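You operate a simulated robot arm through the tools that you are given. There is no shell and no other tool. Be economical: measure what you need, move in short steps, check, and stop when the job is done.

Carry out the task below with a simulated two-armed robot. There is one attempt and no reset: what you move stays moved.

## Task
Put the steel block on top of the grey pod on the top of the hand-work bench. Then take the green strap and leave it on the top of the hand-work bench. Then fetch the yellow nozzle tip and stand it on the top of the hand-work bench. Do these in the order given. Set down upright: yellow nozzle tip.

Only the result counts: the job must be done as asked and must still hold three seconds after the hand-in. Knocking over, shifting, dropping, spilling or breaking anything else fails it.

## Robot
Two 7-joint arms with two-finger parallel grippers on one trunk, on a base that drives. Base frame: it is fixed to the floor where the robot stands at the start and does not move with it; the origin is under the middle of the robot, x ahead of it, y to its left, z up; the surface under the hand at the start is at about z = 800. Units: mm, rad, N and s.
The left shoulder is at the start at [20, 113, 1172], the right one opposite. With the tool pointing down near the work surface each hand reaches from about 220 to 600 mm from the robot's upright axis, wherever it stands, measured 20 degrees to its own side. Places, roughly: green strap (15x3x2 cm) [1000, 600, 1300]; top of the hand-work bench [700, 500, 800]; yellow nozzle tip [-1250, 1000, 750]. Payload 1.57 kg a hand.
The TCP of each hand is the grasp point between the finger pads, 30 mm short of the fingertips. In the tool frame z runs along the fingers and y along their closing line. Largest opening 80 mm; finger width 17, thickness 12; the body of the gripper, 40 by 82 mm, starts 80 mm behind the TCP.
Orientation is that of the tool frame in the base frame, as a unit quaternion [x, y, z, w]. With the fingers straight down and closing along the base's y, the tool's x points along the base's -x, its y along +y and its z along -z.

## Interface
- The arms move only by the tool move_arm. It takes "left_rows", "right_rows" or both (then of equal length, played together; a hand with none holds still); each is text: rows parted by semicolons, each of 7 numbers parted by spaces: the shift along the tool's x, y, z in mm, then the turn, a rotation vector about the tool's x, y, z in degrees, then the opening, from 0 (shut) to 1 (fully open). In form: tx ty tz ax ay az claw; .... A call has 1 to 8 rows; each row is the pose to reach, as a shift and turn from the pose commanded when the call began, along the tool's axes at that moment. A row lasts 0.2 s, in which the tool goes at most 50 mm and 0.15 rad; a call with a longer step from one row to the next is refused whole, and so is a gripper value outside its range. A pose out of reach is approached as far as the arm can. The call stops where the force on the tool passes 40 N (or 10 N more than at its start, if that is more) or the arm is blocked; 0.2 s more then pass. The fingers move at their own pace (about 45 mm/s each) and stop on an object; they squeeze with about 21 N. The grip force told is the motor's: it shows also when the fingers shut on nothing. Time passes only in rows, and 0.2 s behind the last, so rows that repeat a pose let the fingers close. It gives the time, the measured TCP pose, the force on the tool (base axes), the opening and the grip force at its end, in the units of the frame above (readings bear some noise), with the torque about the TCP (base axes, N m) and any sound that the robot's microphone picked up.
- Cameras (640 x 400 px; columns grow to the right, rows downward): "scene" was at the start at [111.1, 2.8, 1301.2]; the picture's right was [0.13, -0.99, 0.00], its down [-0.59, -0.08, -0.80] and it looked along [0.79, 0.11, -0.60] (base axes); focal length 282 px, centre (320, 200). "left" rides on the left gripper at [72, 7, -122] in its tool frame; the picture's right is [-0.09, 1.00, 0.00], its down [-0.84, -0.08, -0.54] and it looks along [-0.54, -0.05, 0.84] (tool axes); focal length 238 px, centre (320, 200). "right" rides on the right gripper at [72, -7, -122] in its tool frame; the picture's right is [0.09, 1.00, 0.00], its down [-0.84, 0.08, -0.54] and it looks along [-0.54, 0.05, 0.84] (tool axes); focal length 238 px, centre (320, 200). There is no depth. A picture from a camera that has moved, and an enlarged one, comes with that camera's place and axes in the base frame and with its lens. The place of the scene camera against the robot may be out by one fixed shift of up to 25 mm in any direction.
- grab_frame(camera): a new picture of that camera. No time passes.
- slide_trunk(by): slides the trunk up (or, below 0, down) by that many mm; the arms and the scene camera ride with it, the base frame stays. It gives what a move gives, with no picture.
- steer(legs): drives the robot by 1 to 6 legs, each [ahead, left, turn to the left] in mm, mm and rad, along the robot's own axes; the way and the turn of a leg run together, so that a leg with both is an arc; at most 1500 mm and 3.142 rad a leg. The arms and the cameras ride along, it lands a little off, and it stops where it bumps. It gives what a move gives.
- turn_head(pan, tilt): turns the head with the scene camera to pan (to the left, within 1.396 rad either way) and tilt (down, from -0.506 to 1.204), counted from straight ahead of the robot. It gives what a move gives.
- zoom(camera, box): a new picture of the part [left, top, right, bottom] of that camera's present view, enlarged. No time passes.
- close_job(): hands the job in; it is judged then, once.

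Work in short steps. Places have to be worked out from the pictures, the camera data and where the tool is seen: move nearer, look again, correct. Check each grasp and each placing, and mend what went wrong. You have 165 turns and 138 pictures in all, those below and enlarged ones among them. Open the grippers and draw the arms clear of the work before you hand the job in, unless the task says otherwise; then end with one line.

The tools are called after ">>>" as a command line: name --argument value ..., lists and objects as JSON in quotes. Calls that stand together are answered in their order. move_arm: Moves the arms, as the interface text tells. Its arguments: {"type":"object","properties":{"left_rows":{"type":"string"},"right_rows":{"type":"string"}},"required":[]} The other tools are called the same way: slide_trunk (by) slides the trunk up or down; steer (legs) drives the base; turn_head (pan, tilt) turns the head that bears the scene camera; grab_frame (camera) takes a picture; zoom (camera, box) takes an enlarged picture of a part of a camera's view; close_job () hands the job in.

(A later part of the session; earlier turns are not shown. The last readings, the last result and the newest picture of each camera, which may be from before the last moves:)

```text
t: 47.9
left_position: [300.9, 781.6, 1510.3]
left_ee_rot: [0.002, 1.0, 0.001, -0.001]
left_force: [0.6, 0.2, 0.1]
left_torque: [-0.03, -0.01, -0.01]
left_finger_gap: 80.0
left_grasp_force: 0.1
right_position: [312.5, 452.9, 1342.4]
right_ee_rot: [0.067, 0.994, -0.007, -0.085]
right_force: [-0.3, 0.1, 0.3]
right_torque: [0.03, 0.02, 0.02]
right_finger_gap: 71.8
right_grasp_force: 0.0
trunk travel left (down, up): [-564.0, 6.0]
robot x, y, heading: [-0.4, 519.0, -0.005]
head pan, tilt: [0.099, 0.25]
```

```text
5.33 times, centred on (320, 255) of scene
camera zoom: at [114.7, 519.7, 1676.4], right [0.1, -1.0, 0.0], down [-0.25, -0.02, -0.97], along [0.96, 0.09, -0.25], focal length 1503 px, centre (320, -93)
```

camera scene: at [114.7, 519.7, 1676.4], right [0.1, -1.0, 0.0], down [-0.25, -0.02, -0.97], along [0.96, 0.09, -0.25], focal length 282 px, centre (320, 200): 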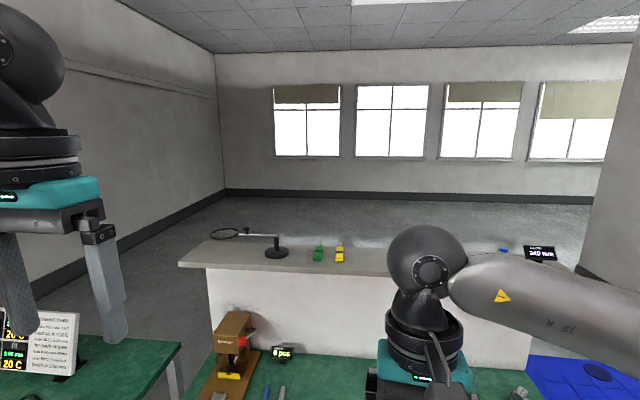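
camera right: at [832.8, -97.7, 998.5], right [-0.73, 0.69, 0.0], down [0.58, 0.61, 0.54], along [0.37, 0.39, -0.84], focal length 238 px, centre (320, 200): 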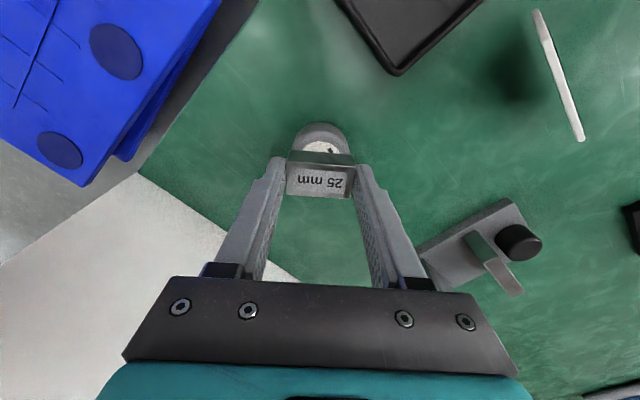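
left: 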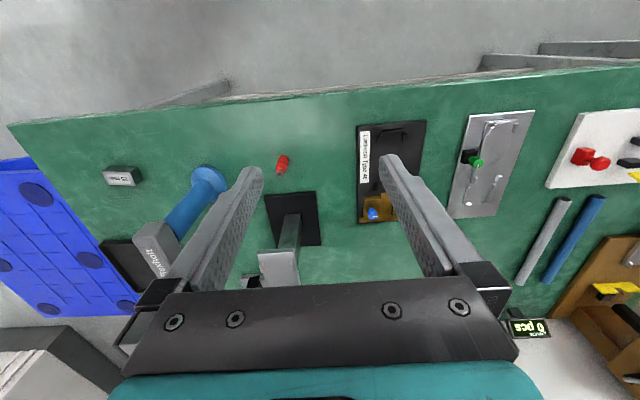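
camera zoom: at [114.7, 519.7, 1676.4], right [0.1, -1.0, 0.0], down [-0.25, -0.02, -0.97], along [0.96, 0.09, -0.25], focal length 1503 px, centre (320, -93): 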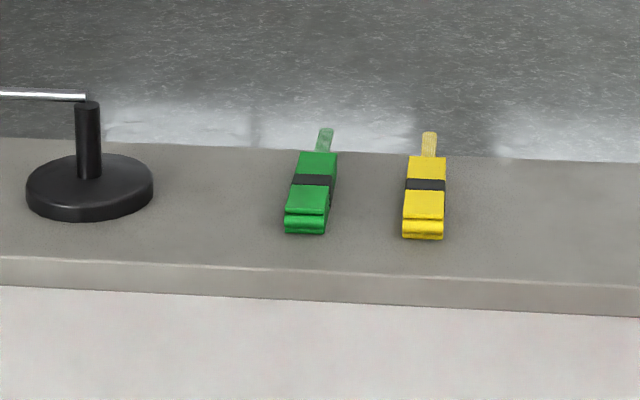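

By triangulation the counter top is z≈1266 with its front edge at x≈884. The green strap bundle spans x≈922–1000 at y≈604, ~26 mm wide, and the yellow strap is 40 mm to its right. I drive ahead 170 mm.

>>> steer --legs '[[170, 0, 0]]'

>>> slide_trunk --by -60

>>> move_arm --left_rows "0 0 0 0 8 0 0.62; -20 0 0 0 16 0 0.62; -40 -10 0 0 24 0 0.62; -60 -20 0 0 32 0 0.62; -80 -30 0 0 40 0 0.62; -100 -40 0 0 45 0 0.62"

```text
t: 49.4
left_position: [471.2, 781.6, 1510.6]
left_ee_rot: [0.002, 1.0, 0.0, 0.0]
left_force: [0.7, 0.2, 0.6]
left_torque: [-0.02, 0.02, 0.0]
left_finger_gap: 80.1
left_grasp_force: 0.1
right_position: [482.6, 453.0, 1342.4]
right_ee_rot: [0.067, 0.994, -0.008, -0.085]
right_force: [0.6, 0.2, -0.5]
right_torque: [0.01, 0.06, 0.02]
right_finger_gap: 72.2
right_grasp_force: 0.0
trunk travel left (down, up): [-564.0, 6.0]
robot x, y, heading: [164.3, 518.8, -0.001]
head pan, tilt: [0.099, 0.25]
```

```text
t: 50.4
left_position: [470.3, 780.3, 1449.9]
left_ee_rot: [0.001, 1.0, 0.0, 0.0]
left_force: [0.0, -0.2, -0.3]
left_torque: [0.02, 0.0, 0.0]
left_finger_gap: 79.9
left_grasp_force: 0.1
right_position: [482.7, 452.0, 1281.8]
right_ee_rot: [0.066, 0.994, -0.008, -0.086]
right_force: [-0.2, 0.0, 0.3]
right_torque: [-0.01, 0.01, 0.0]
right_finger_gap: 72.1
right_grasp_force: 0.0
trunk travel left (down, up): [-504.0, 66.0]
robot x, y, heading: [169.2, 520.1, 0.002]
head pan, tilt: [0.099, 0.25]
```

```text
t: 51.8
left_position: [520.3, 701.9, 1420.3]
left_ee_rot: [0.001, 0.932, 0.0, -0.363]
left_force: [0.5, 0.6, 0.3]
left_torque: [0.01, 0.02, -0.01]
left_finger_gap: 49.8
left_grasp_force: 0.0
left hand out of reach, approached as far as the arm can: row 5, 6
right_position: [482.9, 452.1, 1281.9]
right_ee_rot: [0.067, 0.994, -0.007, -0.085]
right_force: [-1.4, 0.0, 0.0]
right_torque: [0.0, 0.0, 0.0]
right_finger_gap: 72.2
right_grasp_force: 0.0
trunk travel left (down, up): [-504.0, 66.0]
robot x, y, heading: [167.4, 520.9, -0.003]
head pan, tilt: [0.099, 0.25]
```

The tilt sign was wrong (fingers point back). I turn the other way while shifting sideways to the strap's line.

>>> move_arm --left_rows "0 -12 0 0 -8 0 0.62; 0 -24 0 0 -16 0 0.62; 0 -36 0 0 -24 0 0.62; 0 -48 0 0 -32 0 0.62; 0 -60 0 0 -40 0 0.62; 0 -72 0 0 -48 0 0.62; 0 -84 0 0 -56 0 0.62; 0 -96 0 0 -64 0 0.62"

```text
t: 53.6
left_position: [519.5, 608.6, 1420.4]
left_ee_rot: [0.001, 0.986, -0.001, 0.166]
left_force: [0.4, 0.3, -0.1]
left_torque: [0.0, -0.04, -0.03]
left_finger_gap: 49.8
left_grasp_force: 0.1
right_position: [484.0, 452.5, 1282.3]
right_ee_rot: [0.067, 0.994, -0.007, -0.085]
right_force: [-0.5, -0.6, 0.6]
right_torque: [-0.01, -0.06, -0.02]
right_finger_gap: 72.0
right_grasp_force: 0.1
trunk travel left (down, up): [-504.0, 66.0]
robot x, y, heading: [162.8, 515.2, -0.003]
head pan, tilt: [0.099, 0.25]
```

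Now 19° forward. I extend towards the strap at z≈1415 while adding the remaining 26°.

>>> move_arm --left_rows "-38 0 13 0 -7 0 0.62; -76 0 26 0 -14 0 0.62; -114 0 39 0 -20 0 0.62; -152 -1 52 0 -26 0 0.62; -190 -2 65 0 -26 0 0.62; -228 -3 78 0 -26 0 0.62; -266 -4 91 0 -26 0 0.62"

>>> grab_frame --camera "left"

>>> grab_frame --camera "scene"

```text
t: 55.2
left_position: [801.5, 603.0, 1420.1]
left_ee_rot: [0.003, 0.924, -0.001, 0.383]
left_force: [0.8, 0.3, -0.2]
left_torque: [-0.02, 0.0, -0.02]
left_finger_gap: 49.7
left_grasp_force: 0.0
right_position: [483.9, 451.3, 1282.1]
right_ee_rot: [0.066, 0.994, -0.007, -0.085]
right_force: [1.1, -0.1, -0.2]
right_torque: [0.01, 0.03, -0.03]
right_finger_gap: 71.9
right_grasp_force: 0.0
trunk travel left (down, up): [-504.0, 66.0]
robot x, y, heading: [168.7, 522.3, -0.001]
head pan, tilt: [0.099, 0.25]
```

```text
104 pictures are left
camera left: at [664.0, 611.2, 1454.8], right [0.07, 1.0, 0.07], down [0.21, -0.08, 0.97], along [0.98, -0.05, -0.21], focal length 238 px, centre (320, 200)
```

left: 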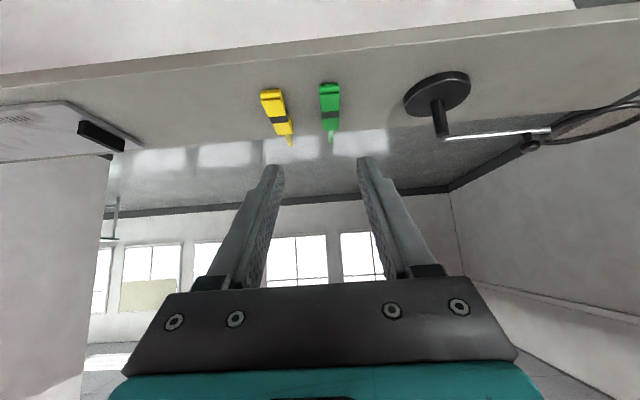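

```text
103 pictures are left
camera scene: at [285.6, 518.1, 1616.4], right [0.1, -1.0, 0.0], down [-0.25, -0.02, -0.97], along [0.96, 0.09, -0.25], focal length 282 px, centre (320, 200)
```

scene: 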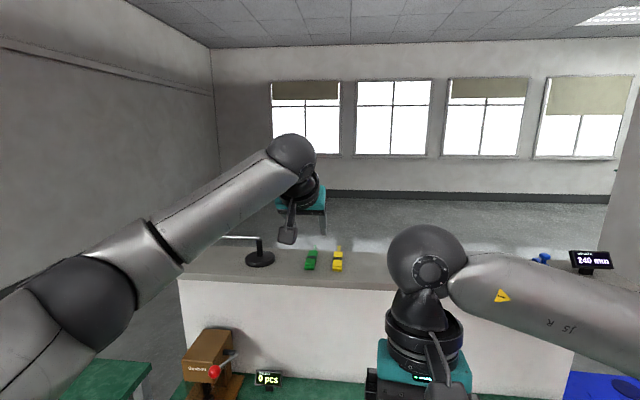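

I zoom on the strap from the hand camera to triangulate against its known mounting.

>>> zoom --camera "left" --box '[240, 60, 400, 160]'

>>> move_arm --left_rows "0 8 30 0 0 0 0.62; 15 12 60 0 0 0 0.62; 30 12 80 0 0 0 0.62; 30 12 80 0 0 0 0.62"

>>> zoom --camera "left" --box '[240, 60, 400, 160]'

```text
4.00 times, centred on (320, 110) of left
camera zoom: at [664.0, 611.2, 1454.8], right [0.07, 1.0, 0.07], down [0.21, -0.08, 0.97], along [0.98, -0.05, -0.21], focal length 953 px, centre (320, 560)
```

zoom: 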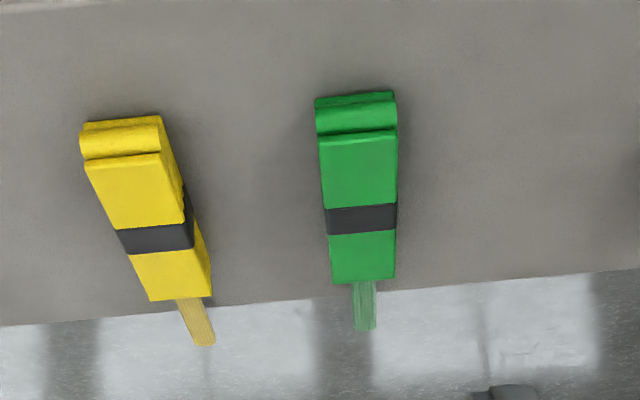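

```text
t: 56.2
left_position: [836.4, 617.5, 1343.2]
left_ee_rot: [0.001, 0.923, 0.0, 0.384]
left_force: [0.1, 0.1, -0.2]
left_torque: [0.0, 0.01, 0.0]
left_finger_gap: 49.6
left_grasp_force: 0.0
right_position: [482.6, 451.8, 1282.3]
right_ee_rot: [0.066, 0.994, -0.009, -0.084]
right_force: [0.1, -0.5, -0.9]
right_torque: [0.0, 0.03, -0.01]
right_finger_gap: 71.9
right_grasp_force: 0.1
trunk travel left (down, up): [-504.0, 66.0]
robot x, y, heading: [164.1, 521.2, -0.007]
head pan, tilt: [0.099, 0.25]
```

```text
4.00 times, centred on (320, 110) of left
camera zoom: at [698.6, 624.9, 1378.1], right [0.07, 1.0, 0.07], down [0.21, -0.08, 0.98], along [0.98, -0.05, -0.21], focal length 953 px, centre (320, 560)
```

zoom: 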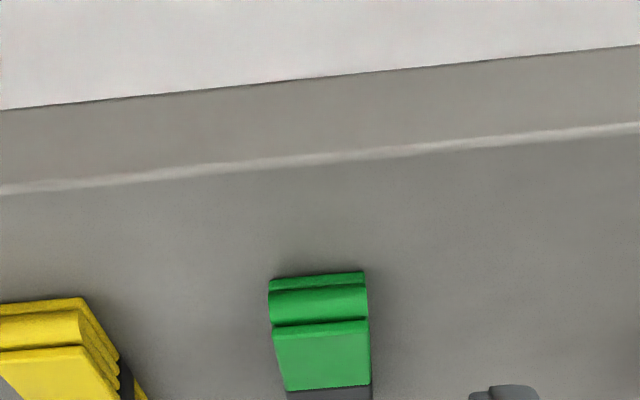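

Both views agree: the strap front is at (921, 618), its bottom z≈1258, and it lies along x. I move the open fingers to straddle it, stopping slightly high.

>>> move_arm --left_rows "-12 0 30 0 0 0 0.62; -24 0 60 0 0 0 0.62; -36 0 85 0 0 0 0.62; -36 0 93 0 0 0 0.62; -36 0 93 0 0 0 0.62"

>>> grab_frame --camera "left"

>>> zoom --camera "scene" --box '[220, 180, 380, 300]'

```text
t: 57.4
left_position: [893.5, 617.6, 1305.4]
left_ee_rot: [0.002, 0.924, -0.001, 0.383]
left_force: [0.6, -0.1, -0.6]
left_torque: [0.0, 0.01, -0.01]
left_finger_gap: 49.7
left_grasp_force: 0.0
left hand out of reach, approached as far as the arm can: row 2, 3, 4, 5
right_position: [483.0, 452.9, 1282.0]
right_ee_rot: [0.067, 0.994, -0.008, -0.086]
right_force: [0.2, 0.2, -0.6]
right_torque: [-0.02, 0.0, 0.01]
right_finger_gap: 72.2
right_grasp_force: 0.0
trunk travel left (down, up): [-504.0, 66.0]
robot x, y, heading: [166.2, 517.4, -0.001]
head pan, tilt: [0.099, 0.25]
```

```text
100 pictures are left
camera left: at [756.0, 627.0, 1341.8], right [0.07, 1.0, 0.07], down [0.21, -0.08, 0.98], along [0.98, -0.05, -0.21], focal length 238 px, centre (320, 200)
```

left: 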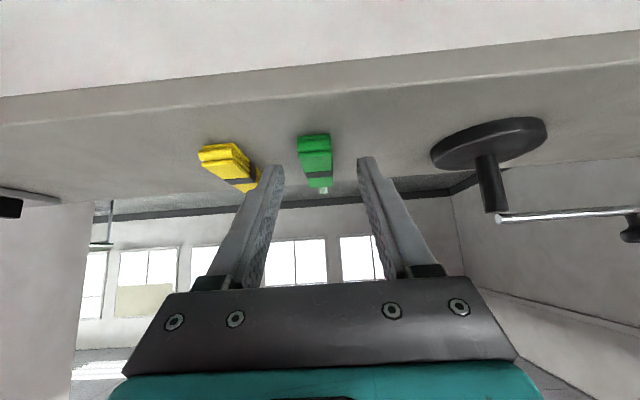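

```text
3.33 times, centred on (300, 240) of scene
camera zoom: at [284.6, 519.2, 1616.4], right [0.1, -1.0, 0.0], down [-0.25, -0.02, -0.97], along [0.96, 0.09, -0.25], focal length 939 px, centre (387, 67)
```

zoom: 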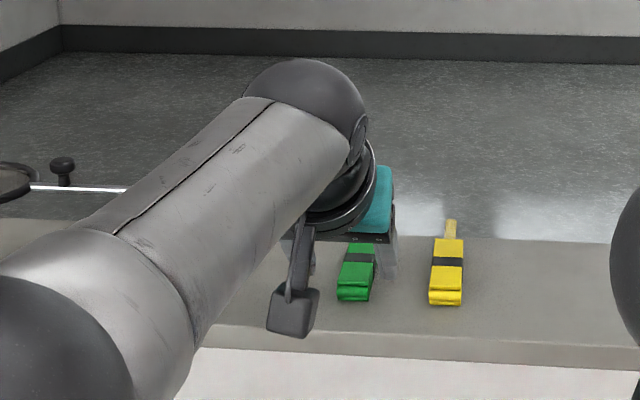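

I'm at reach limit at 45°. I back off a bit, tilt to 60° for more reach, and bring the base 20 mm closer.

>>> move_arm --left_rows "20 0 -45 0 0 0 0.62; 40 0 -80 0 -5 0 0.62; 40 0 -80 0 -12 0 0.62; 40 0 -80 0 -15 0 0.62; 40 0 -80 0 -15 0 0.62"

>>> steer --legs '[[20, 0, 0]]'

```text
t: 57.7
left_position: [870.6, 651.5, 1287.8]
left_ee_rot: [-0.037, 0.935, 0.011, 0.352]
left_force: [-3.4, -3.8, 4.9]
left_torque: [-0.07, 0.05, 0.02]
left_finger_gap: 46.2
left_grasp_force: 0.1
right_position: [482.9, 453.1, 1281.4]
right_ee_rot: [0.067, 0.994, -0.008, -0.084]
right_force: [-0.1, 0.9, -0.2]
right_torque: [-0.07, 0.02, 0.01]
right_finger_gap: 72.0
right_grasp_force: 0.0
trunk travel left (down, up): [-504.0, 66.0]
robot x, y, heading: [163.4, 517.3, -0.003]
head pan, tilt: [0.099, 0.25]
stopped in row 1 (left hand): the force on the tool passed its limit at 46 N (the readings are from after the stop); the commanded pose is now the measured one
```

```text
t: 58.5
left_position: [894.7, 649.9, 1287.9]
left_ee_rot: [-0.037, 0.935, 0.013, 0.352]
left_force: [7.3, 0.1, 9.3]
left_torque: [0.25, -0.26, -0.23]
left_finger_gap: 48.9
left_grasp_force: 0.1
right_position: [503.7, 452.7, 1282.4]
right_ee_rot: [0.067, 0.994, -0.008, -0.085]
right_force: [-0.8, 0.4, 0.2]
right_torque: [-0.02, 0.0, 0.01]
right_finger_gap: 72.2
right_grasp_force: 0.1
trunk travel left (down, up): [-504.0, 66.0]
robot x, y, heading: [186.3, 516.9, -0.006]
head pan, tilt: [0.099, 0.25]
```

The arm swerved near its singularity and touched something. I stop and look.

>>> grab_frame --camera "left"

>>> grab_frame --camera "scene"

>>> zoom --camera "scene" --box '[220, 180, 380, 300]'

```text
98 pictures are left
camera left: at [759.2, 647.6, 1332.2], right [-0.01, 1.0, 0.06], down [0.28, -0.05, 0.96], along [0.96, 0.02, -0.28], focal length 238 px, centre (320, 200)
```

left: 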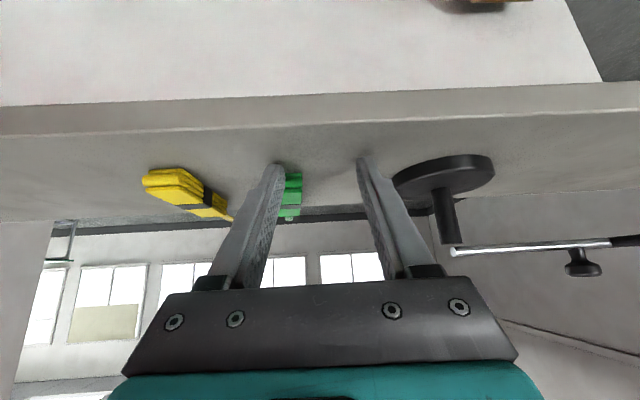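

```text
97 pictures are left
camera scene: at [304.9, 518.2, 1616.5], right [0.09, -1.0, 0.0], down [-0.25, -0.02, -0.97], along [0.96, 0.09, -0.25], focal length 282 px, centre (320, 200)
```

scene: 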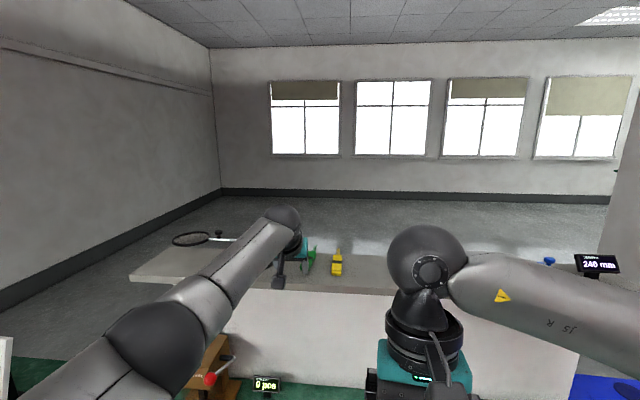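

```text
3.33 times, centred on (300, 240) of scene
camera zoom: at [304.9, 518.2, 1616.5], right [0.09, -1.0, 0.0], down [-0.25, -0.02, -0.97], along [0.96, 0.09, -0.25], focal length 939 px, centre (387, 67)
```

zoom: 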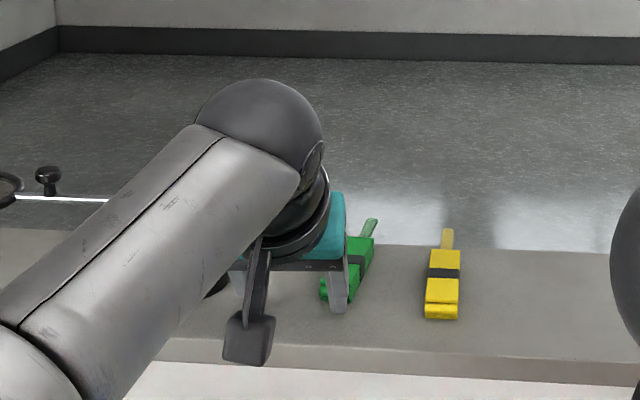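

The right finger is resting beside the green strap, which turned slightly; nothing else seems moved. I back off along the fingers' axis, upward.

>>> move_arm --left_rows "-8 0 -12 0 0 0 0.62; -12 0 -30 0 0 0 0.62; -10 0 -65 0 0 0 0.62; 0 0 -105 0 0 0 0.62; 0 0 -105 0 0 0 0.62"

>>> grab_frame --camera "left"

>>> zoom --camera "scene" --box '[160, 180, 400, 300]'

```text
t: 59.7
left_position: [826.2, 646.9, 1366.1]
left_ee_rot: [-0.037, 0.935, 0.014, 0.352]
left_force: [-0.2, -0.1, 1.2]
left_torque: [-0.01, -0.02, -0.03]
left_finger_gap: 49.7
left_grasp_force: 0.1
right_position: [504.5, 451.5, 1282.2]
right_ee_rot: [0.068, 0.994, -0.007, -0.085]
right_force: [-0.3, 0.7, -0.2]
right_torque: [-0.06, 0.0, -0.01]
right_finger_gap: 72.1
right_grasp_force: 0.0
trunk travel left (down, up): [-504.0, 66.0]
robot x, y, heading: [189.7, 518.4, -0.003]
head pan, tilt: [0.099, 0.25]
```

```text
95 pictures are left
camera left: at [689.8, 643.9, 1410.2], right [-0.01, 1.0, 0.06], down [0.28, -0.05, 0.96], along [0.96, 0.03, -0.28], focal length 238 px, centre (320, 200)
```

left: 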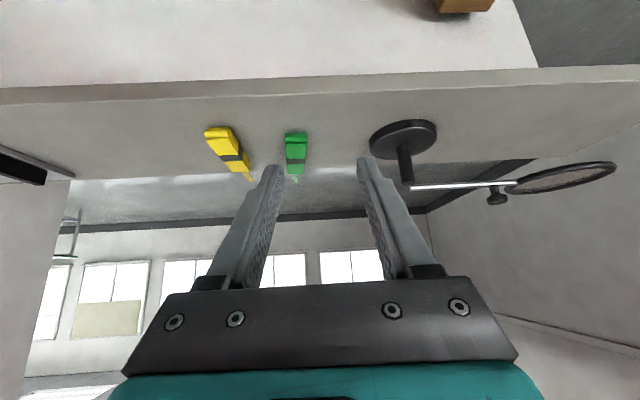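

```text
2.67 times, centred on (280, 240) of scene
camera zoom: at [305.5, 518.6, 1616.4], right [0.09, -1.0, 0.0], down [-0.25, -0.02, -0.97], along [0.96, 0.09, -0.25], focal length 752 px, centre (427, 93)
```

zoom: 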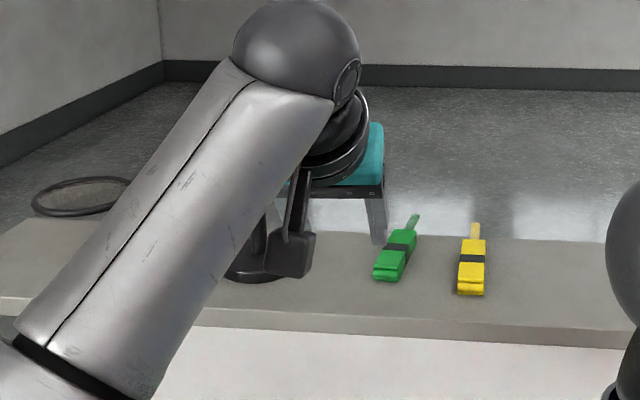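

The stand and yellow strap are where they were. I zoom on the green strap for its new pose.

>>> zoom --camera "left" --box '[240, 110, 340, 190]'

>>> zoom --camera "scene" --box '[280, 240, 360, 300]'

```text
5.00 times, centred on (290, 150) of left
camera zoom: at [689.8, 643.9, 1410.2], right [-0.01, 1.0, 0.06], down [0.28, -0.05, 0.96], along [0.96, 0.03, -0.28], focal length 1192 px, centre (470, 450)
```

zoom: 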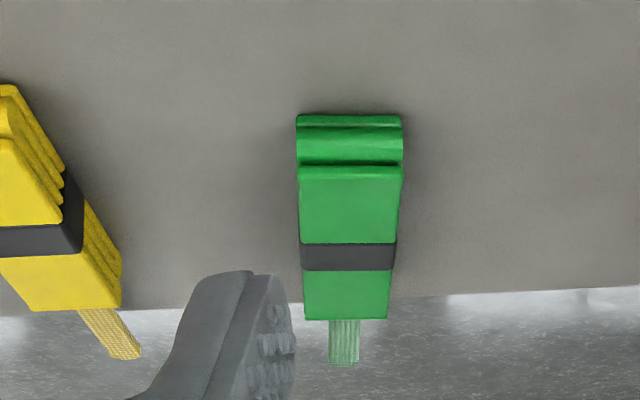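

```text
6.67 times, centred on (320, 270) of scene
camera zoom: at [305.5, 518.6, 1616.4], right [0.09, -1.0, 0.0], down [-0.25, -0.02, -0.97], along [0.96, 0.09, -0.25], focal length 1879 px, centre (320, -267)
```

zoom: 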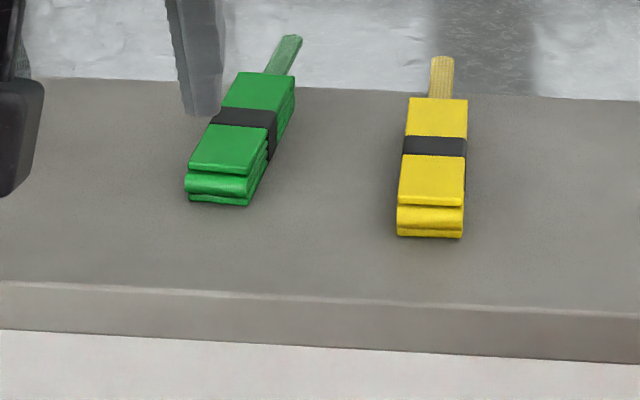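

The green strap now runs from (925,~627) to (1006,~622), almost along x. I correct the hand's 6° yaw while rising, and then will tilt further.

>>> move_arm --left_rows "-12 0 -16 2.1 0 2.4 0.62; -26 0 -30 4.3 0 4.9 0.62; -34 0 -45 4.3 0 4.9 0.62; -34 0 -45 4.3 0 4.9 0.62"

>>> slide_trunk --by -60

>>> move_arm --left_rows "0 0 0 0 -7 0 0.62; 0 0 0 0 -14 0 0.62; 0 0 0 0 -19 0 0.62; 0 0 0 0 -19 0 0.62"

```text
t: 60.7
left_position: [820.9, 646.5, 1421.5]
left_ee_rot: [0.016, 0.936, -0.007, 0.353]
left_force: [0.1, 0.3, 0.0]
left_torque: [0.0, 0.01, 0.01]
left_finger_gap: 49.9
left_grasp_force: 0.1
right_position: [503.1, 451.6, 1282.8]
right_ee_rot: [0.068, 0.994, -0.008, -0.085]
right_force: [0.2, 0.2, -0.1]
right_torque: [0.02, 0.01, 0.02]
right_finger_gap: 71.8
right_grasp_force: 0.0
trunk travel left (down, up): [-504.0, 66.0]
robot x, y, heading: [186.5, 516.5, -0.005]
head pan, tilt: [0.099, 0.25]
```

```text
t: 61.7
left_position: [820.2, 644.5, 1362.7]
left_ee_rot: [0.016, 0.936, -0.007, 0.353]
left_force: [0.1, 0.7, -0.1]
left_torque: [0.0, 0.02, 0.05]
left_finger_gap: 49.4
left_grasp_force: 0.0
right_position: [503.1, 451.6, 1222.5]
right_ee_rot: [0.067, 0.994, -0.008, -0.085]
right_force: [-0.5, -0.3, -0.4]
right_torque: [0.0, -0.03, 0.03]
right_finger_gap: 71.9
right_grasp_force: 0.0
trunk travel left (down, up): [-444.0, 126.0]
robot x, y, heading: [185.8, 521.3, -0.006]
head pan, tilt: [0.099, 0.25]
```

```text
t: 62.7
left_position: [821.7, 645.4, 1361.9]
left_ee_rot: [0.015, 0.864, -0.01, 0.503]
left_force: [0.8, -0.4, 0.1]
left_torque: [0.01, 0.02, 0.04]
left_finger_gap: 49.4
left_grasp_force: 0.1
right_position: [503.9, 450.7, 1222.0]
right_ee_rot: [0.068, 0.994, -0.008, -0.086]
right_force: [0.4, 0.2, 0.4]
right_torque: [-0.02, -0.03, -0.04]
right_finger_gap: 72.0
right_grasp_force: 0.1
trunk travel left (down, up): [-444.0, 126.0]
robot x, y, heading: [185.0, 521.0, -0.003]
head pan, tilt: [0.099, 0.25]
```

Tilted 60°. I move in along the strap line to a near hover and look.

>>> move_arm --left_rows "1 -6 30 0 0 0 0.62; 1 -12 60 0 0 0 0.62; 2 -17 80 0 0 0 0.62; 2 -17 80 0 0 0 0.62"

>>> grab_frame --camera "left"

```text
t: 63.7
left_position: [888.1, 626.0, 1321.4]
left_ee_rot: [0.015, 0.864, -0.01, 0.503]
left_force: [0.1, -0.1, -0.4]
left_torque: [-0.01, 0.01, 0.01]
left_finger_gap: 49.9
left_grasp_force: 0.1
right_position: [502.9, 451.8, 1221.7]
right_ee_rot: [0.067, 0.994, -0.009, -0.085]
right_force: [0.3, 0.5, -0.3]
right_torque: [-0.03, 0.01, 0.02]
right_finger_gap: 72.1
right_grasp_force: 0.0
trunk travel left (down, up): [-444.0, 126.0]
robot x, y, heading: [187.3, 515.8, -0.007]
head pan, tilt: [0.099, 0.25]
```

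```text
91 pictures are left
camera left: at [747.1, 638.8, 1319.0], right [0.08, 0.99, 0.08], down [-0.06, -0.07, 1.0], along [0.99, -0.09, 0.05], focal length 238 px, centre (320, 200)
```

left: 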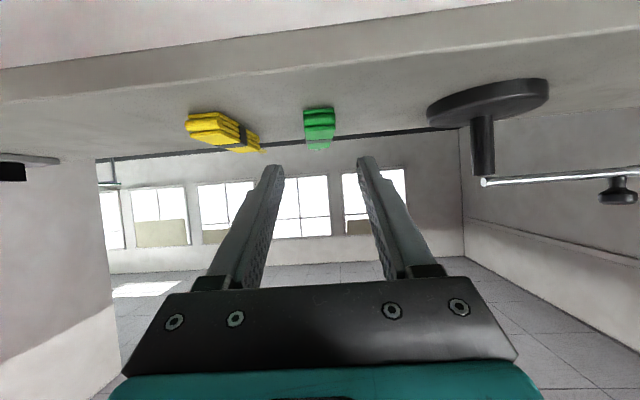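

Aligned with the strap. I go straight down in front of the strap first, then slide forward around it.

>>> move_arm --left_rows "9 0 5 0 0 0 0.62; 18 0 10 0 0 0 0.62; 27 0 15 0 0 0 0.62; 27 0 15 0 0 0 0.62"

>>> grab_frame --camera "left"

```text
t: 64.7
left_position: [888.3, 627.3, 1289.3]
left_ee_rot: [0.015, 0.865, -0.01, 0.502]
left_force: [0.3, 0.1, 0.1]
left_torque: [0.0, 0.02, -0.02]
left_finger_gap: 49.4
left_grasp_force: 0.1
right_position: [503.3, 450.6, 1222.2]
right_ee_rot: [0.068, 0.994, -0.008, -0.085]
right_force: [-0.2, -0.1, 0.4]
right_torque: [-0.01, -0.01, -0.02]
right_finger_gap: 71.9
right_grasp_force: 0.1
trunk travel left (down, up): [-444.0, 126.0]
robot x, y, heading: [186.1, 519.0, -0.005]
head pan, tilt: [0.099, 0.25]
```

```text
90 pictures are left
camera left: at [746.8, 638.6, 1287.2], right [0.08, 0.99, 0.08], down [-0.06, -0.07, 1.0], along [0.99, -0.09, 0.05], focal length 238 px, centre (320, 200)
```

left: 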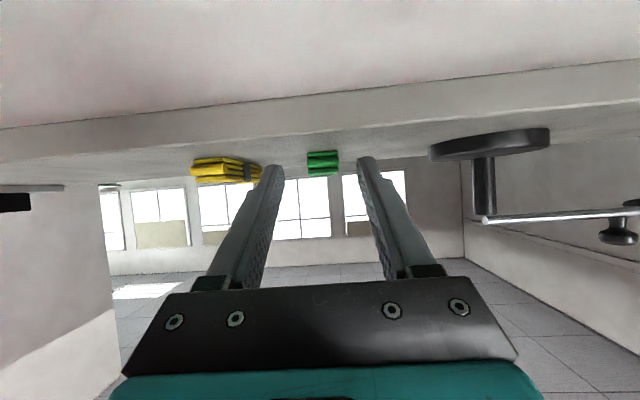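

The strap is centred between the fingers. I slide forward ~42 mm and slightly lower to straddle it.

>>> move_arm --left_rows "-5 0 10 0 0 0 0.62; -9 0 20 0 0 0 0.62; -14 0 30 0 0 0 0.62; -18 0 38 0 0 0 0.62; -18 0 38 0 0 0 0.62"

>>> grab_frame --camera "left"

```text
t: 65.9
left_position: [929.8, 624.8, 1285.4]
left_ee_rot: [0.016, 0.864, -0.011, 0.502]
left_force: [-0.2, -0.3, -0.3]
left_torque: [-0.01, 0.0, 0.01]
left_finger_gap: 49.3
left_grasp_force: 0.1
right_position: [502.3, 452.3, 1222.5]
right_ee_rot: [0.067, 0.994, -0.008, -0.085]
right_force: [-0.8, -0.3, 0.5]
right_torque: [-0.01, -0.02, -0.02]
right_finger_gap: 71.8
right_grasp_force: 0.1
trunk travel left (down, up): [-444.0, 126.0]
robot x, y, heading: [188.7, 519.7, -0.006]
head pan, tilt: [0.099, 0.25]
```

```text
89 pictures are left
camera left: at [788.4, 636.9, 1284.4], right [0.08, 0.99, 0.08], down [-0.06, -0.07, 1.0], along [0.99, -0.09, 0.05], focal length 238 px, centre (320, 200)
```

left: 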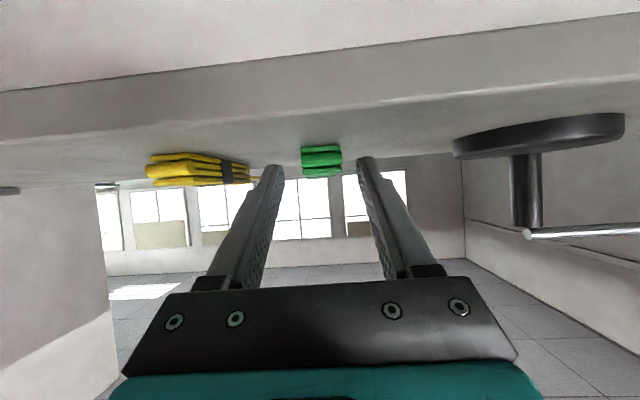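

The tips straddle the strap ~29 mm in. I close.

>>> move_arm --left_rows "0 0 0 0 0 0 0.1; 0 0 0 0 0 0 0.1; 0 0 0 0 0 0 0.1; 0 0 0 0 0 0 0.1"

>>> grab_frame --camera "left"

```text
t: 66.9
left_position: [928.6, 624.5, 1286.6]
left_ee_rot: [0.015, 0.864, -0.01, 0.503]
left_force: [0.7, 0.4, 0.5]
left_torque: [0.03, -0.08, 0.04]
left_finger_gap: 23.1
left_grasp_force: 21.0
right_position: [503.2, 451.0, 1221.1]
right_ee_rot: [0.067, 0.994, -0.008, -0.085]
right_force: [0.9, -0.3, 1.0]
right_torque: [-0.01, -0.03, -0.01]
right_finger_gap: 72.0
right_grasp_force: 0.0
trunk travel left (down, up): [-444.0, 126.0]
robot x, y, heading: [186.4, 518.6, -0.005]
head pan, tilt: [0.099, 0.25]
```

```text
88 pictures are left
camera left: at [788.3, 637.0, 1284.5], right [0.08, 0.99, 0.08], down [-0.06, -0.07, 1.0], along [0.99, -0.09, 0.05], focal length 238 px, centre (320, 200)
```

left: 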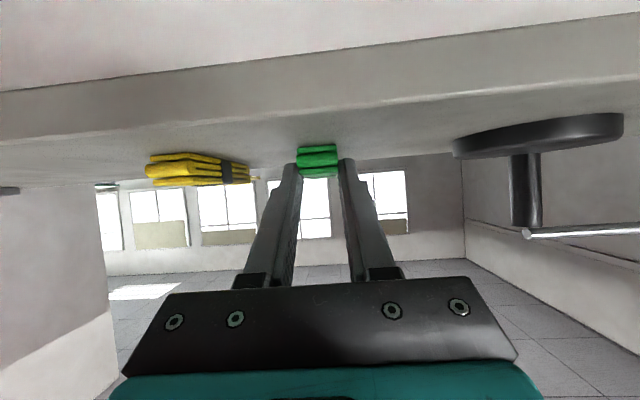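

The strap is gripped (23 mm). I lift it with the trunk so that the arm stays within reach.

>>> slide_trunk --by 60

>>> grab_frame --camera "left"

```text
t: 67.9
left_position: [930.5, 623.5, 1346.8]
left_ee_rot: [0.015, 0.864, -0.01, 0.503]
left_force: [0.3, 0.6, 0.0]
left_torque: [0.0, 0.03, -0.02]
left_finger_gap: 22.9
left_grasp_force: 21.4
right_position: [504.2, 452.6, 1281.8]
right_ee_rot: [0.067, 0.994, -0.008, -0.086]
right_force: [0.4, -0.2, -0.6]
right_torque: [0.02, -0.01, 0.01]
right_finger_gap: 71.9
right_grasp_force: 0.1
trunk travel left (down, up): [-504.0, 66.0]
robot x, y, heading: [188.0, 513.6, -0.007]
head pan, tilt: [0.099, 0.25]
```

```text
87 pictures are left
camera left: at [788.5, 636.9, 1344.1], right [0.08, 0.99, 0.08], down [-0.06, -0.07, 1.0], along [0.99, -0.09, 0.05], focal length 238 px, centre (320, 200)
```

left: 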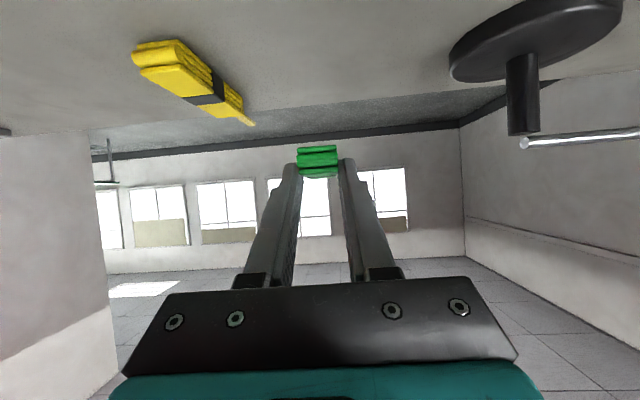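

The strap is held level. I back the base away by 300 mm so it clears the counter, then view the bench.

>>> steer --legs '[[-300, 0, 0]]'

>>> turn_head --pan 0.0 --tilt 0.75

>>> grab_frame --camera "scene"

```text
t: 70.0
left_position: [629.0, 624.6, 1346.4]
left_ee_rot: [0.015, 0.864, -0.01, 0.503]
left_force: [-0.6, -0.2, -1.0]
left_torque: [-0.01, 0.01, 0.0]
left_finger_gap: 23.3
left_grasp_force: 21.3
right_position: [202.8, 452.7, 1282.6]
right_ee_rot: [0.066, 0.994, -0.008, -0.086]
right_force: [-0.3, -0.2, 1.2]
right_torque: [-0.02, -0.02, 0.01]
right_finger_gap: 71.9
right_grasp_force: 0.1
trunk travel left (down, up): [-504.0, 66.0]
robot x, y, heading: [-110.5, 514.7, -0.005]
head pan, tilt: [0.099, 0.25]
```

```text
t: 70.9
left_position: [629.5, 624.7, 1346.5]
left_ee_rot: [0.015, 0.865, -0.01, 0.502]
left_force: [-0.5, 0.4, -0.9]
left_torque: [-0.03, 0.01, -0.01]
left_finger_gap: 22.8
left_grasp_force: 20.9
right_position: [203.4, 452.4, 1282.8]
right_ee_rot: [0.067, 0.994, -0.008, -0.085]
right_force: [-0.8, -0.4, 0.0]
right_torque: [-0.01, 0.01, -0.03]
right_finger_gap: 72.1
right_grasp_force: 0.0
trunk travel left (down, up): [-504.0, 66.0]
robot x, y, heading: [-113.0, 519.7, -0.001]
head pan, tilt: [0.0, 0.75]
```

```text
86 pictures are left
camera scene: at [-5.2, 511.0, 1571.4], right [-0.01, -1.0, 0.0], down [-0.68, 0.0, -0.73], along [0.73, 0.0, -0.68], focal length 282 px, centre (320, 200)
```

scene: 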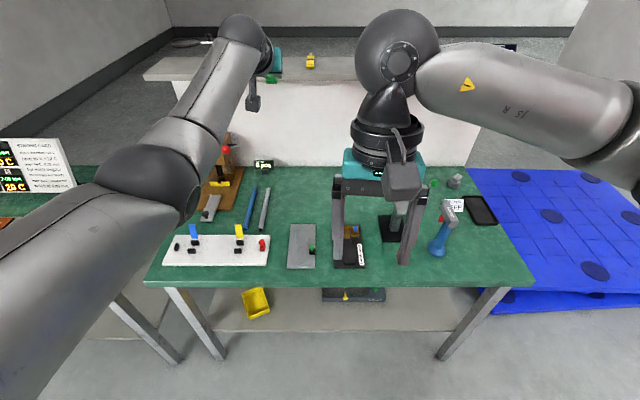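

The clear place for the strap with this tilted grip is the front-right of the bench, around x 500–640, y≈-20 (tray beyond x 660, screwdriver at y≥90). The hand then stays in front of the bench edge. I drive back and right.

>>> steer --legs '[[-135, 0, 0], [0, -645, 0]]'

>>> slide_trunk --by -420

>>> turn_head --pan 0.15 --tilt 0.4

>>> grab_frame --camera "scene"

>>> grab_frame --camera "left"

```text
t: 75.4
left_position: [489.6, -17.5, 1346.8]
left_ee_rot: [0.018, 0.864, -0.011, 0.503]
left_force: [-0.1, 0.0, -0.2]
left_torque: [-0.01, 0.03, 0.0]
left_finger_gap: 23.0
left_grasp_force: 20.7
right_position: [62.0, -187.9, 1282.2]
right_ee_rot: [0.07, 0.994, -0.007, -0.085]
right_force: [0.1, 0.9, 0.5]
right_torque: [0.02, 0.0, -0.03]
right_finger_gap: 72.3
right_grasp_force: 0.0
trunk travel left (down, up): [-504.0, 66.0]
robot x, y, heading: [-252.3, -118.2, -0.01]
head pan, tilt: [0.0, 0.75]
```

```text
refused: -420 is not a number from -400 to 400
```

```text
t: 76.2
left_position: [489.2, -16.4, 1346.9]
left_ee_rot: [0.018, 0.865, -0.012, 0.501]
left_force: [0.1, -0.5, -0.3]
left_torque: [0.02, 0.02, 0.03]
left_finger_gap: 23.1
left_grasp_force: 21.0
right_position: [62.1, -187.0, 1281.6]
right_ee_rot: [0.07, 0.994, -0.008, -0.085]
right_force: [0.1, 0.0, 0.4]
right_torque: [-0.02, -0.02, -0.01]
right_finger_gap: 72.1
right_grasp_force: 0.1
trunk travel left (down, up): [-504.0, 66.0]
robot x, y, heading: [-250.8, -121.4, -0.01]
head pan, tilt: [0.15, 0.4]
```

```text
85 pictures are left
camera scene: at [-136.8, -114.8, 1602.4], right [0.14, -0.99, 0.0], down [-0.39, -0.05, -0.92], along [0.91, 0.13, -0.39], focal length 282 px, centre (320, 200)
```

scene: 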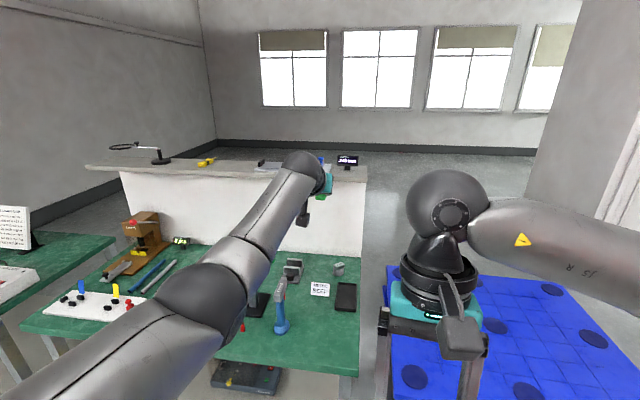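

```text
84 pictures are left
camera left: at [348.5, -3.8, 1344.1], right [0.09, 0.99, 0.08], down [-0.06, -0.07, 1.0], along [0.99, -0.09, 0.05], focal length 238 px, centre (320, 200)
```

left: 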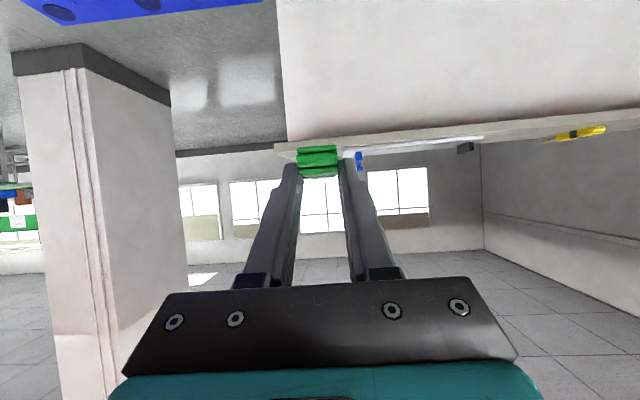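

Position is as planned. I lower the trunk 380 mm.

>>> slide_trunk --by -380

>>> turn_head --pan 0.3 --tilt 0.4

>>> grab_frame --camera "scene"

>>> grab_frame --camera "left"

```text
t: 79.9
left_position: [489.8, -16.7, 967.5]
left_ee_rot: [0.018, 0.864, -0.012, 0.502]
left_force: [-0.2, -0.1, -1.0]
left_torque: [0.0, 0.05, 0.0]
left_finger_gap: 22.9
left_grasp_force: 21.1
right_position: [62.0, -187.0, 902.0]
right_ee_rot: [0.07, 0.994, -0.008, -0.086]
right_force: [1.7, -0.3, -0.7]
right_torque: [0.02, -0.01, 0.01]
right_finger_gap: 72.2
right_grasp_force: 0.0
trunk travel left (down, up): [-124.0, 446.0]
robot x, y, heading: [-254.3, -119.8, -0.012]
head pan, tilt: [0.15, 0.4]
```

```text
t: 80.6
left_position: [489.5, -17.5, 966.7]
left_ee_rot: [0.018, 0.864, -0.012, 0.502]
left_force: [0.1, -0.2, -0.7]
left_torque: [0.01, 0.01, -0.01]
left_finger_gap: 23.2
left_grasp_force: 21.4
right_position: [62.2, -187.6, 902.3]
right_ee_rot: [0.069, 0.994, -0.008, -0.085]
right_force: [-0.1, -0.3, -0.2]
right_torque: [-0.01, 0.02, 0.02]
right_finger_gap: 72.1
right_grasp_force: 0.0
trunk travel left (down, up): [-124.0, 446.0]
robot x, y, heading: [-255.8, -120.5, -0.011]
head pan, tilt: [0.3, 0.4]
```

```text
83 pictures are left
camera scene: at [-139.8, -101.3, 1222.5], right [0.28, -0.96, 0.0], down [-0.37, -0.11, -0.92], along [0.88, 0.26, -0.39], focal length 282 px, centre (320, 200)
```

scene: 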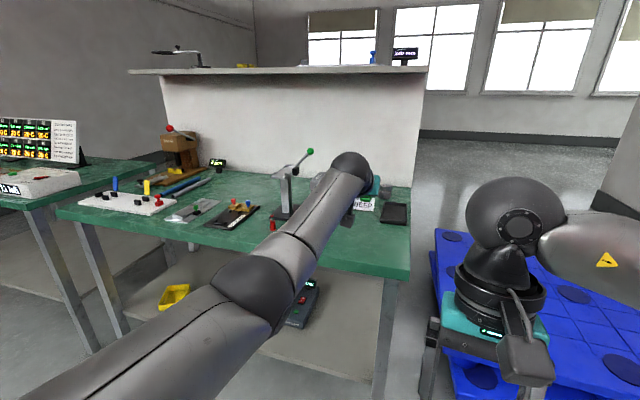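

```text
82 pictures are left
camera left: at [348.4, -3.9, 964.2], right [0.09, 0.99, 0.08], down [-0.06, -0.07, 1.0], along [0.99, -0.09, 0.05], focal length 238 px, centre (320, 200)
```

left: 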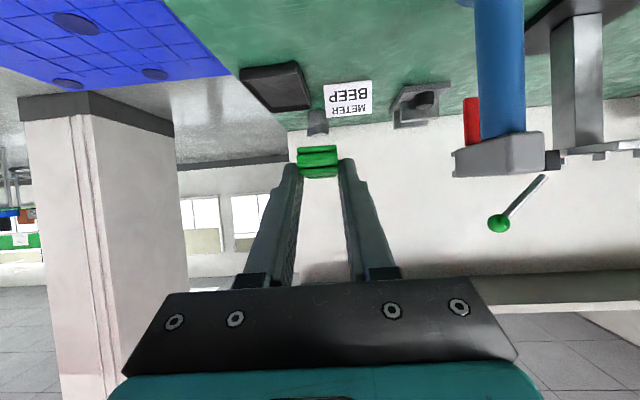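

All clear around. I lower the trunk another 115 mm.

>>> slide_trunk --by -112

>>> grab_frame --camera "left"

```text
t: 82.0
left_position: [489.2, -16.7, 855.3]
left_ee_rot: [0.018, 0.865, -0.011, 0.502]
left_force: [0.2, 0.5, -0.6]
left_torque: [-0.02, 0.03, 0.02]
left_finger_gap: 23.1
left_grasp_force: 20.6
right_position: [61.9, -187.6, 790.1]
right_ee_rot: [0.071, 0.994, -0.007, -0.086]
right_force: [0.4, 0.5, -0.2]
right_torque: [0.0, -0.01, 0.01]
right_finger_gap: 72.4
right_grasp_force: 0.1
trunk travel left (down, up): [-12.0, 558.0]
robot x, y, heading: [-252.8, -116.7, -0.017]
head pan, tilt: [0.3, 0.4]
```

```text
81 pictures are left
camera left: at [348.4, -3.9, 852.4], right [0.09, 0.99, 0.08], down [-0.06, -0.07, 1.0], along [0.99, -0.09, 0.05], focal length 238 px, centre (320, 200)
```

left: 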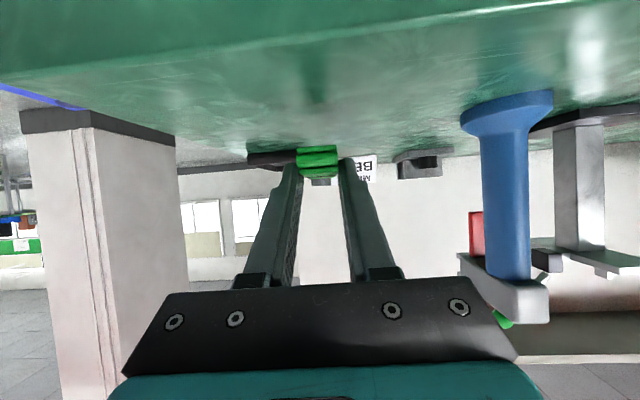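

About 27 mm remains. I lower with the arm in small steps to contact.

>>> move_arm --left_rows "7 0 4 0 0 0 0.1; 14 0 8 0 0 0 0.1; 18 0 10.5 0 0 0 0.1; 20 0 11.5 0 0 0 0.1; 21.5 0 12.3 0 0 0 0.1; 23 0 13.2 0 0 0 0.1; 23 0 13.2 0 0 0 0.1"

```text
t: 83.6
left_position: [489.4, -17.9, 828.0]
left_ee_rot: [0.018, 0.864, -0.011, 0.502]
left_force: [0.7, 1.3, -0.4]
left_torque: [0.05, 0.01, -0.02]
left_finger_gap: 22.9
left_grasp_force: 21.0
right_position: [61.2, -188.4, 790.5]
right_ee_rot: [0.071, 0.994, -0.007, -0.086]
right_force: [0.8, 0.2, 0.5]
right_torque: [-0.01, -0.01, -0.02]
right_finger_gap: 71.9
right_grasp_force: 0.1
trunk travel left (down, up): [-12.0, 558.0]
robot x, y, heading: [-251.7, -119.1, -0.013]
head pan, tilt: [0.3, 0.4]
```

>>> move_arm --left_rows "1 0 0.6 0 0 0 0.1; 2 0 1.2 0 0 0 0.1; 3 0 1.7 0 0 0 0.1; 4 0 2.3 0 0 0 0.1; 4 0 2.3 0 0 0 0.1"

>>> grab_frame --camera "left"

```text
t: 84.8
left_position: [489.6, -17.7, 826.5]
left_ee_rot: [0.017, 0.863, -0.01, 0.505]
left_force: [0.9, 1.0, 10.7]
left_torque: [0.03, 0.04, -0.01]
left_finger_gap: 23.1
left_grasp_force: 20.5
right_position: [61.3, -187.3, 790.0]
right_ee_rot: [0.071, 0.994, -0.007, -0.084]
right_force: [0.2, -0.4, 0.0]
right_torque: [0.01, -0.02, -0.03]
right_finger_gap: 72.0
right_grasp_force: 0.1
trunk travel left (down, up): [-12.0, 558.0]
robot x, y, heading: [-255.0, -118.6, -0.01]
head pan, tilt: [0.3, 0.4]
```

```text
80 pictures are left
camera left: at [348.8, -4.0, 823.4], right [0.09, 0.99, 0.08], down [-0.07, -0.07, 1.0], along [0.99, -0.09, 0.06], focal length 238 px, centre (320, 200)
```

left: 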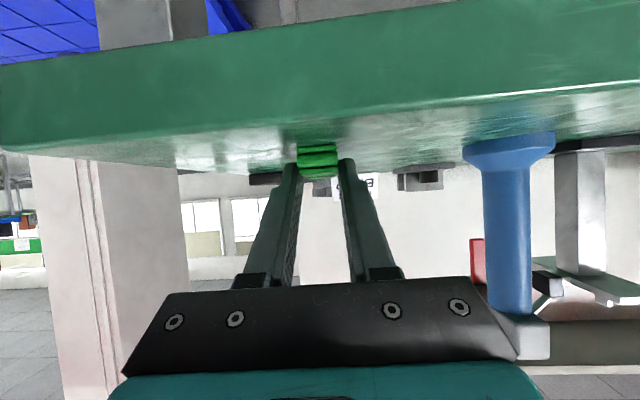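

Contact is felt (10.7 N). I ease up slightly and open to about 50 mm.

>>> move_arm --left_rows "-2 0 -1.1 0 0 0 0.1; -2 0 -1.1 0 0 0 0.4; -2 0 -1.1 0 0 0 0.6; -2 0 -1.1 0 0 0 0.6; -2 0 -1.1 0 0 0 0.6"

>>> grab_frame --camera "left"

```text
t: 86.0
left_position: [489.7, -17.0, 825.3]
left_ee_rot: [0.017, 0.865, -0.011, 0.502]
left_force: [-0.2, 0.4, 0.5]
left_torque: [0.02, -0.03, -0.01]
left_finger_gap: 48.2
left_grasp_force: 0.1
right_position: [61.8, -186.9, 789.6]
right_ee_rot: [0.07, 0.994, -0.008, -0.086]
right_force: [0.7, 0.8, 0.8]
right_torque: [0.01, -0.04, 0.01]
right_finger_gap: 72.1
right_grasp_force: 0.1
trunk travel left (down, up): [-12.0, 558.0]
robot x, y, heading: [-252.2, -117.5, -0.01]
head pan, tilt: [0.3, 0.4]
```

```text
79 pictures are left
camera left: at [348.7, -3.7, 822.9], right [0.09, 0.99, 0.08], down [-0.06, -0.07, 1.0], along [0.99, -0.09, 0.05], focal length 238 px, centre (320, 200)
```

left: 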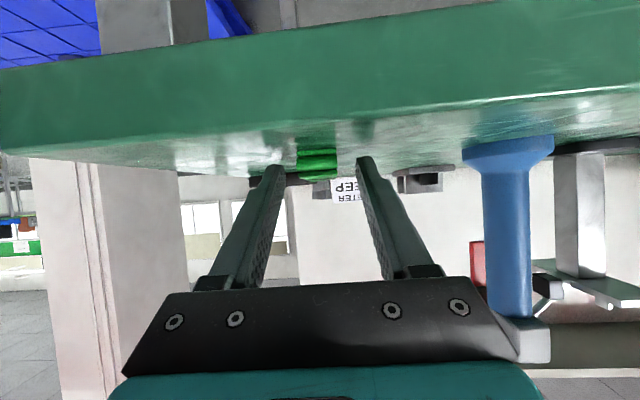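

The strap lies on the bench. I rise 40 mm with the trunk, back the base off, and view.

>>> slide_trunk --by 40

>>> steer --legs '[[-250, 0, 0]]'

>>> slide_trunk --by 220

>>> grab_frame --camera "scene"

```text
t: 86.8
left_position: [491.9, -17.1, 865.2]
left_ee_rot: [0.018, 0.864, -0.012, 0.502]
left_force: [0.0, -0.7, 0.3]
left_torque: [0.01, 0.02, 0.03]
left_finger_gap: 48.1
left_grasp_force: 0.1
right_position: [62.4, -186.8, 830.8]
right_ee_rot: [0.071, 0.994, -0.007, -0.085]
right_force: [-0.1, -0.4, -0.6]
right_torque: [-0.03, 0.02, 0.0]
right_finger_gap: 71.9
right_grasp_force: 0.0
trunk travel left (down, up): [-52.0, 518.0]
robot x, y, heading: [-249.0, -120.7, -0.009]
head pan, tilt: [0.3, 0.4]
```

```text
t: 88.7
left_position: [240.5, -13.1, 865.9]
left_ee_rot: [0.017, 0.864, -0.011, 0.502]
left_force: [-0.1, -0.5, -0.7]
left_torque: [-0.02, 0.01, -0.03]
left_finger_gap: 48.0
left_grasp_force: 0.0
right_position: [-185.7, -184.0, 830.2]
right_ee_rot: [0.07, 0.994, -0.007, -0.086]
right_force: [-0.1, -0.3, -0.9]
right_torque: [-0.01, -0.01, -0.02]
right_finger_gap: 72.3
right_grasp_force: 0.1
trunk travel left (down, up): [-52.0, 518.0]
robot x, y, heading: [-503.0, -117.4, -0.01]
head pan, tilt: [0.3, 0.4]
```

```text
t: 91.0
left_position: [241.4, -13.1, 1085.2]
left_ee_rot: [0.017, 0.864, -0.011, 0.502]
left_force: [-0.5, 0.5, -0.2]
left_torque: [-0.01, 0.0, -0.01]
left_finger_gap: 48.0
left_grasp_force: 0.0
right_position: [-185.9, -184.2, 1050.3]
right_ee_rot: [0.069, 0.994, -0.008, -0.085]
right_force: [-0.7, 0.1, -0.3]
right_torque: [-0.02, -0.02, -0.03]
right_finger_gap: 72.0
right_grasp_force: 0.0
trunk travel left (down, up): [-272.0, 298.0]
robot x, y, heading: [-498.4, -115.1, -0.005]
head pan, tilt: [0.3, 0.4]
```

```text
78 pictures are left
camera scene: at [-388.0, -98.4, 1370.4], right [0.29, -0.96, 0.0], down [-0.37, -0.11, -0.92], along [0.88, 0.26, -0.39], focal length 282 px, centre (320, 200)
```

scene: 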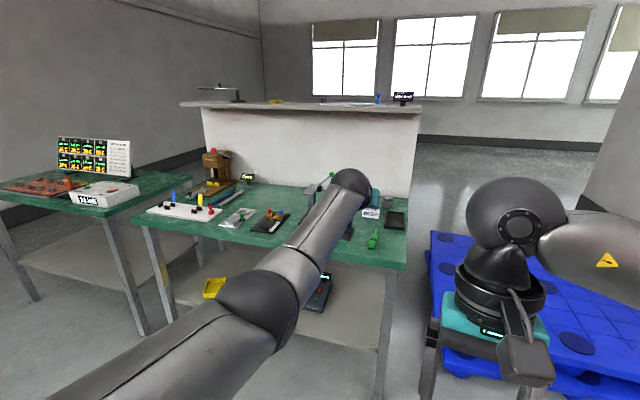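

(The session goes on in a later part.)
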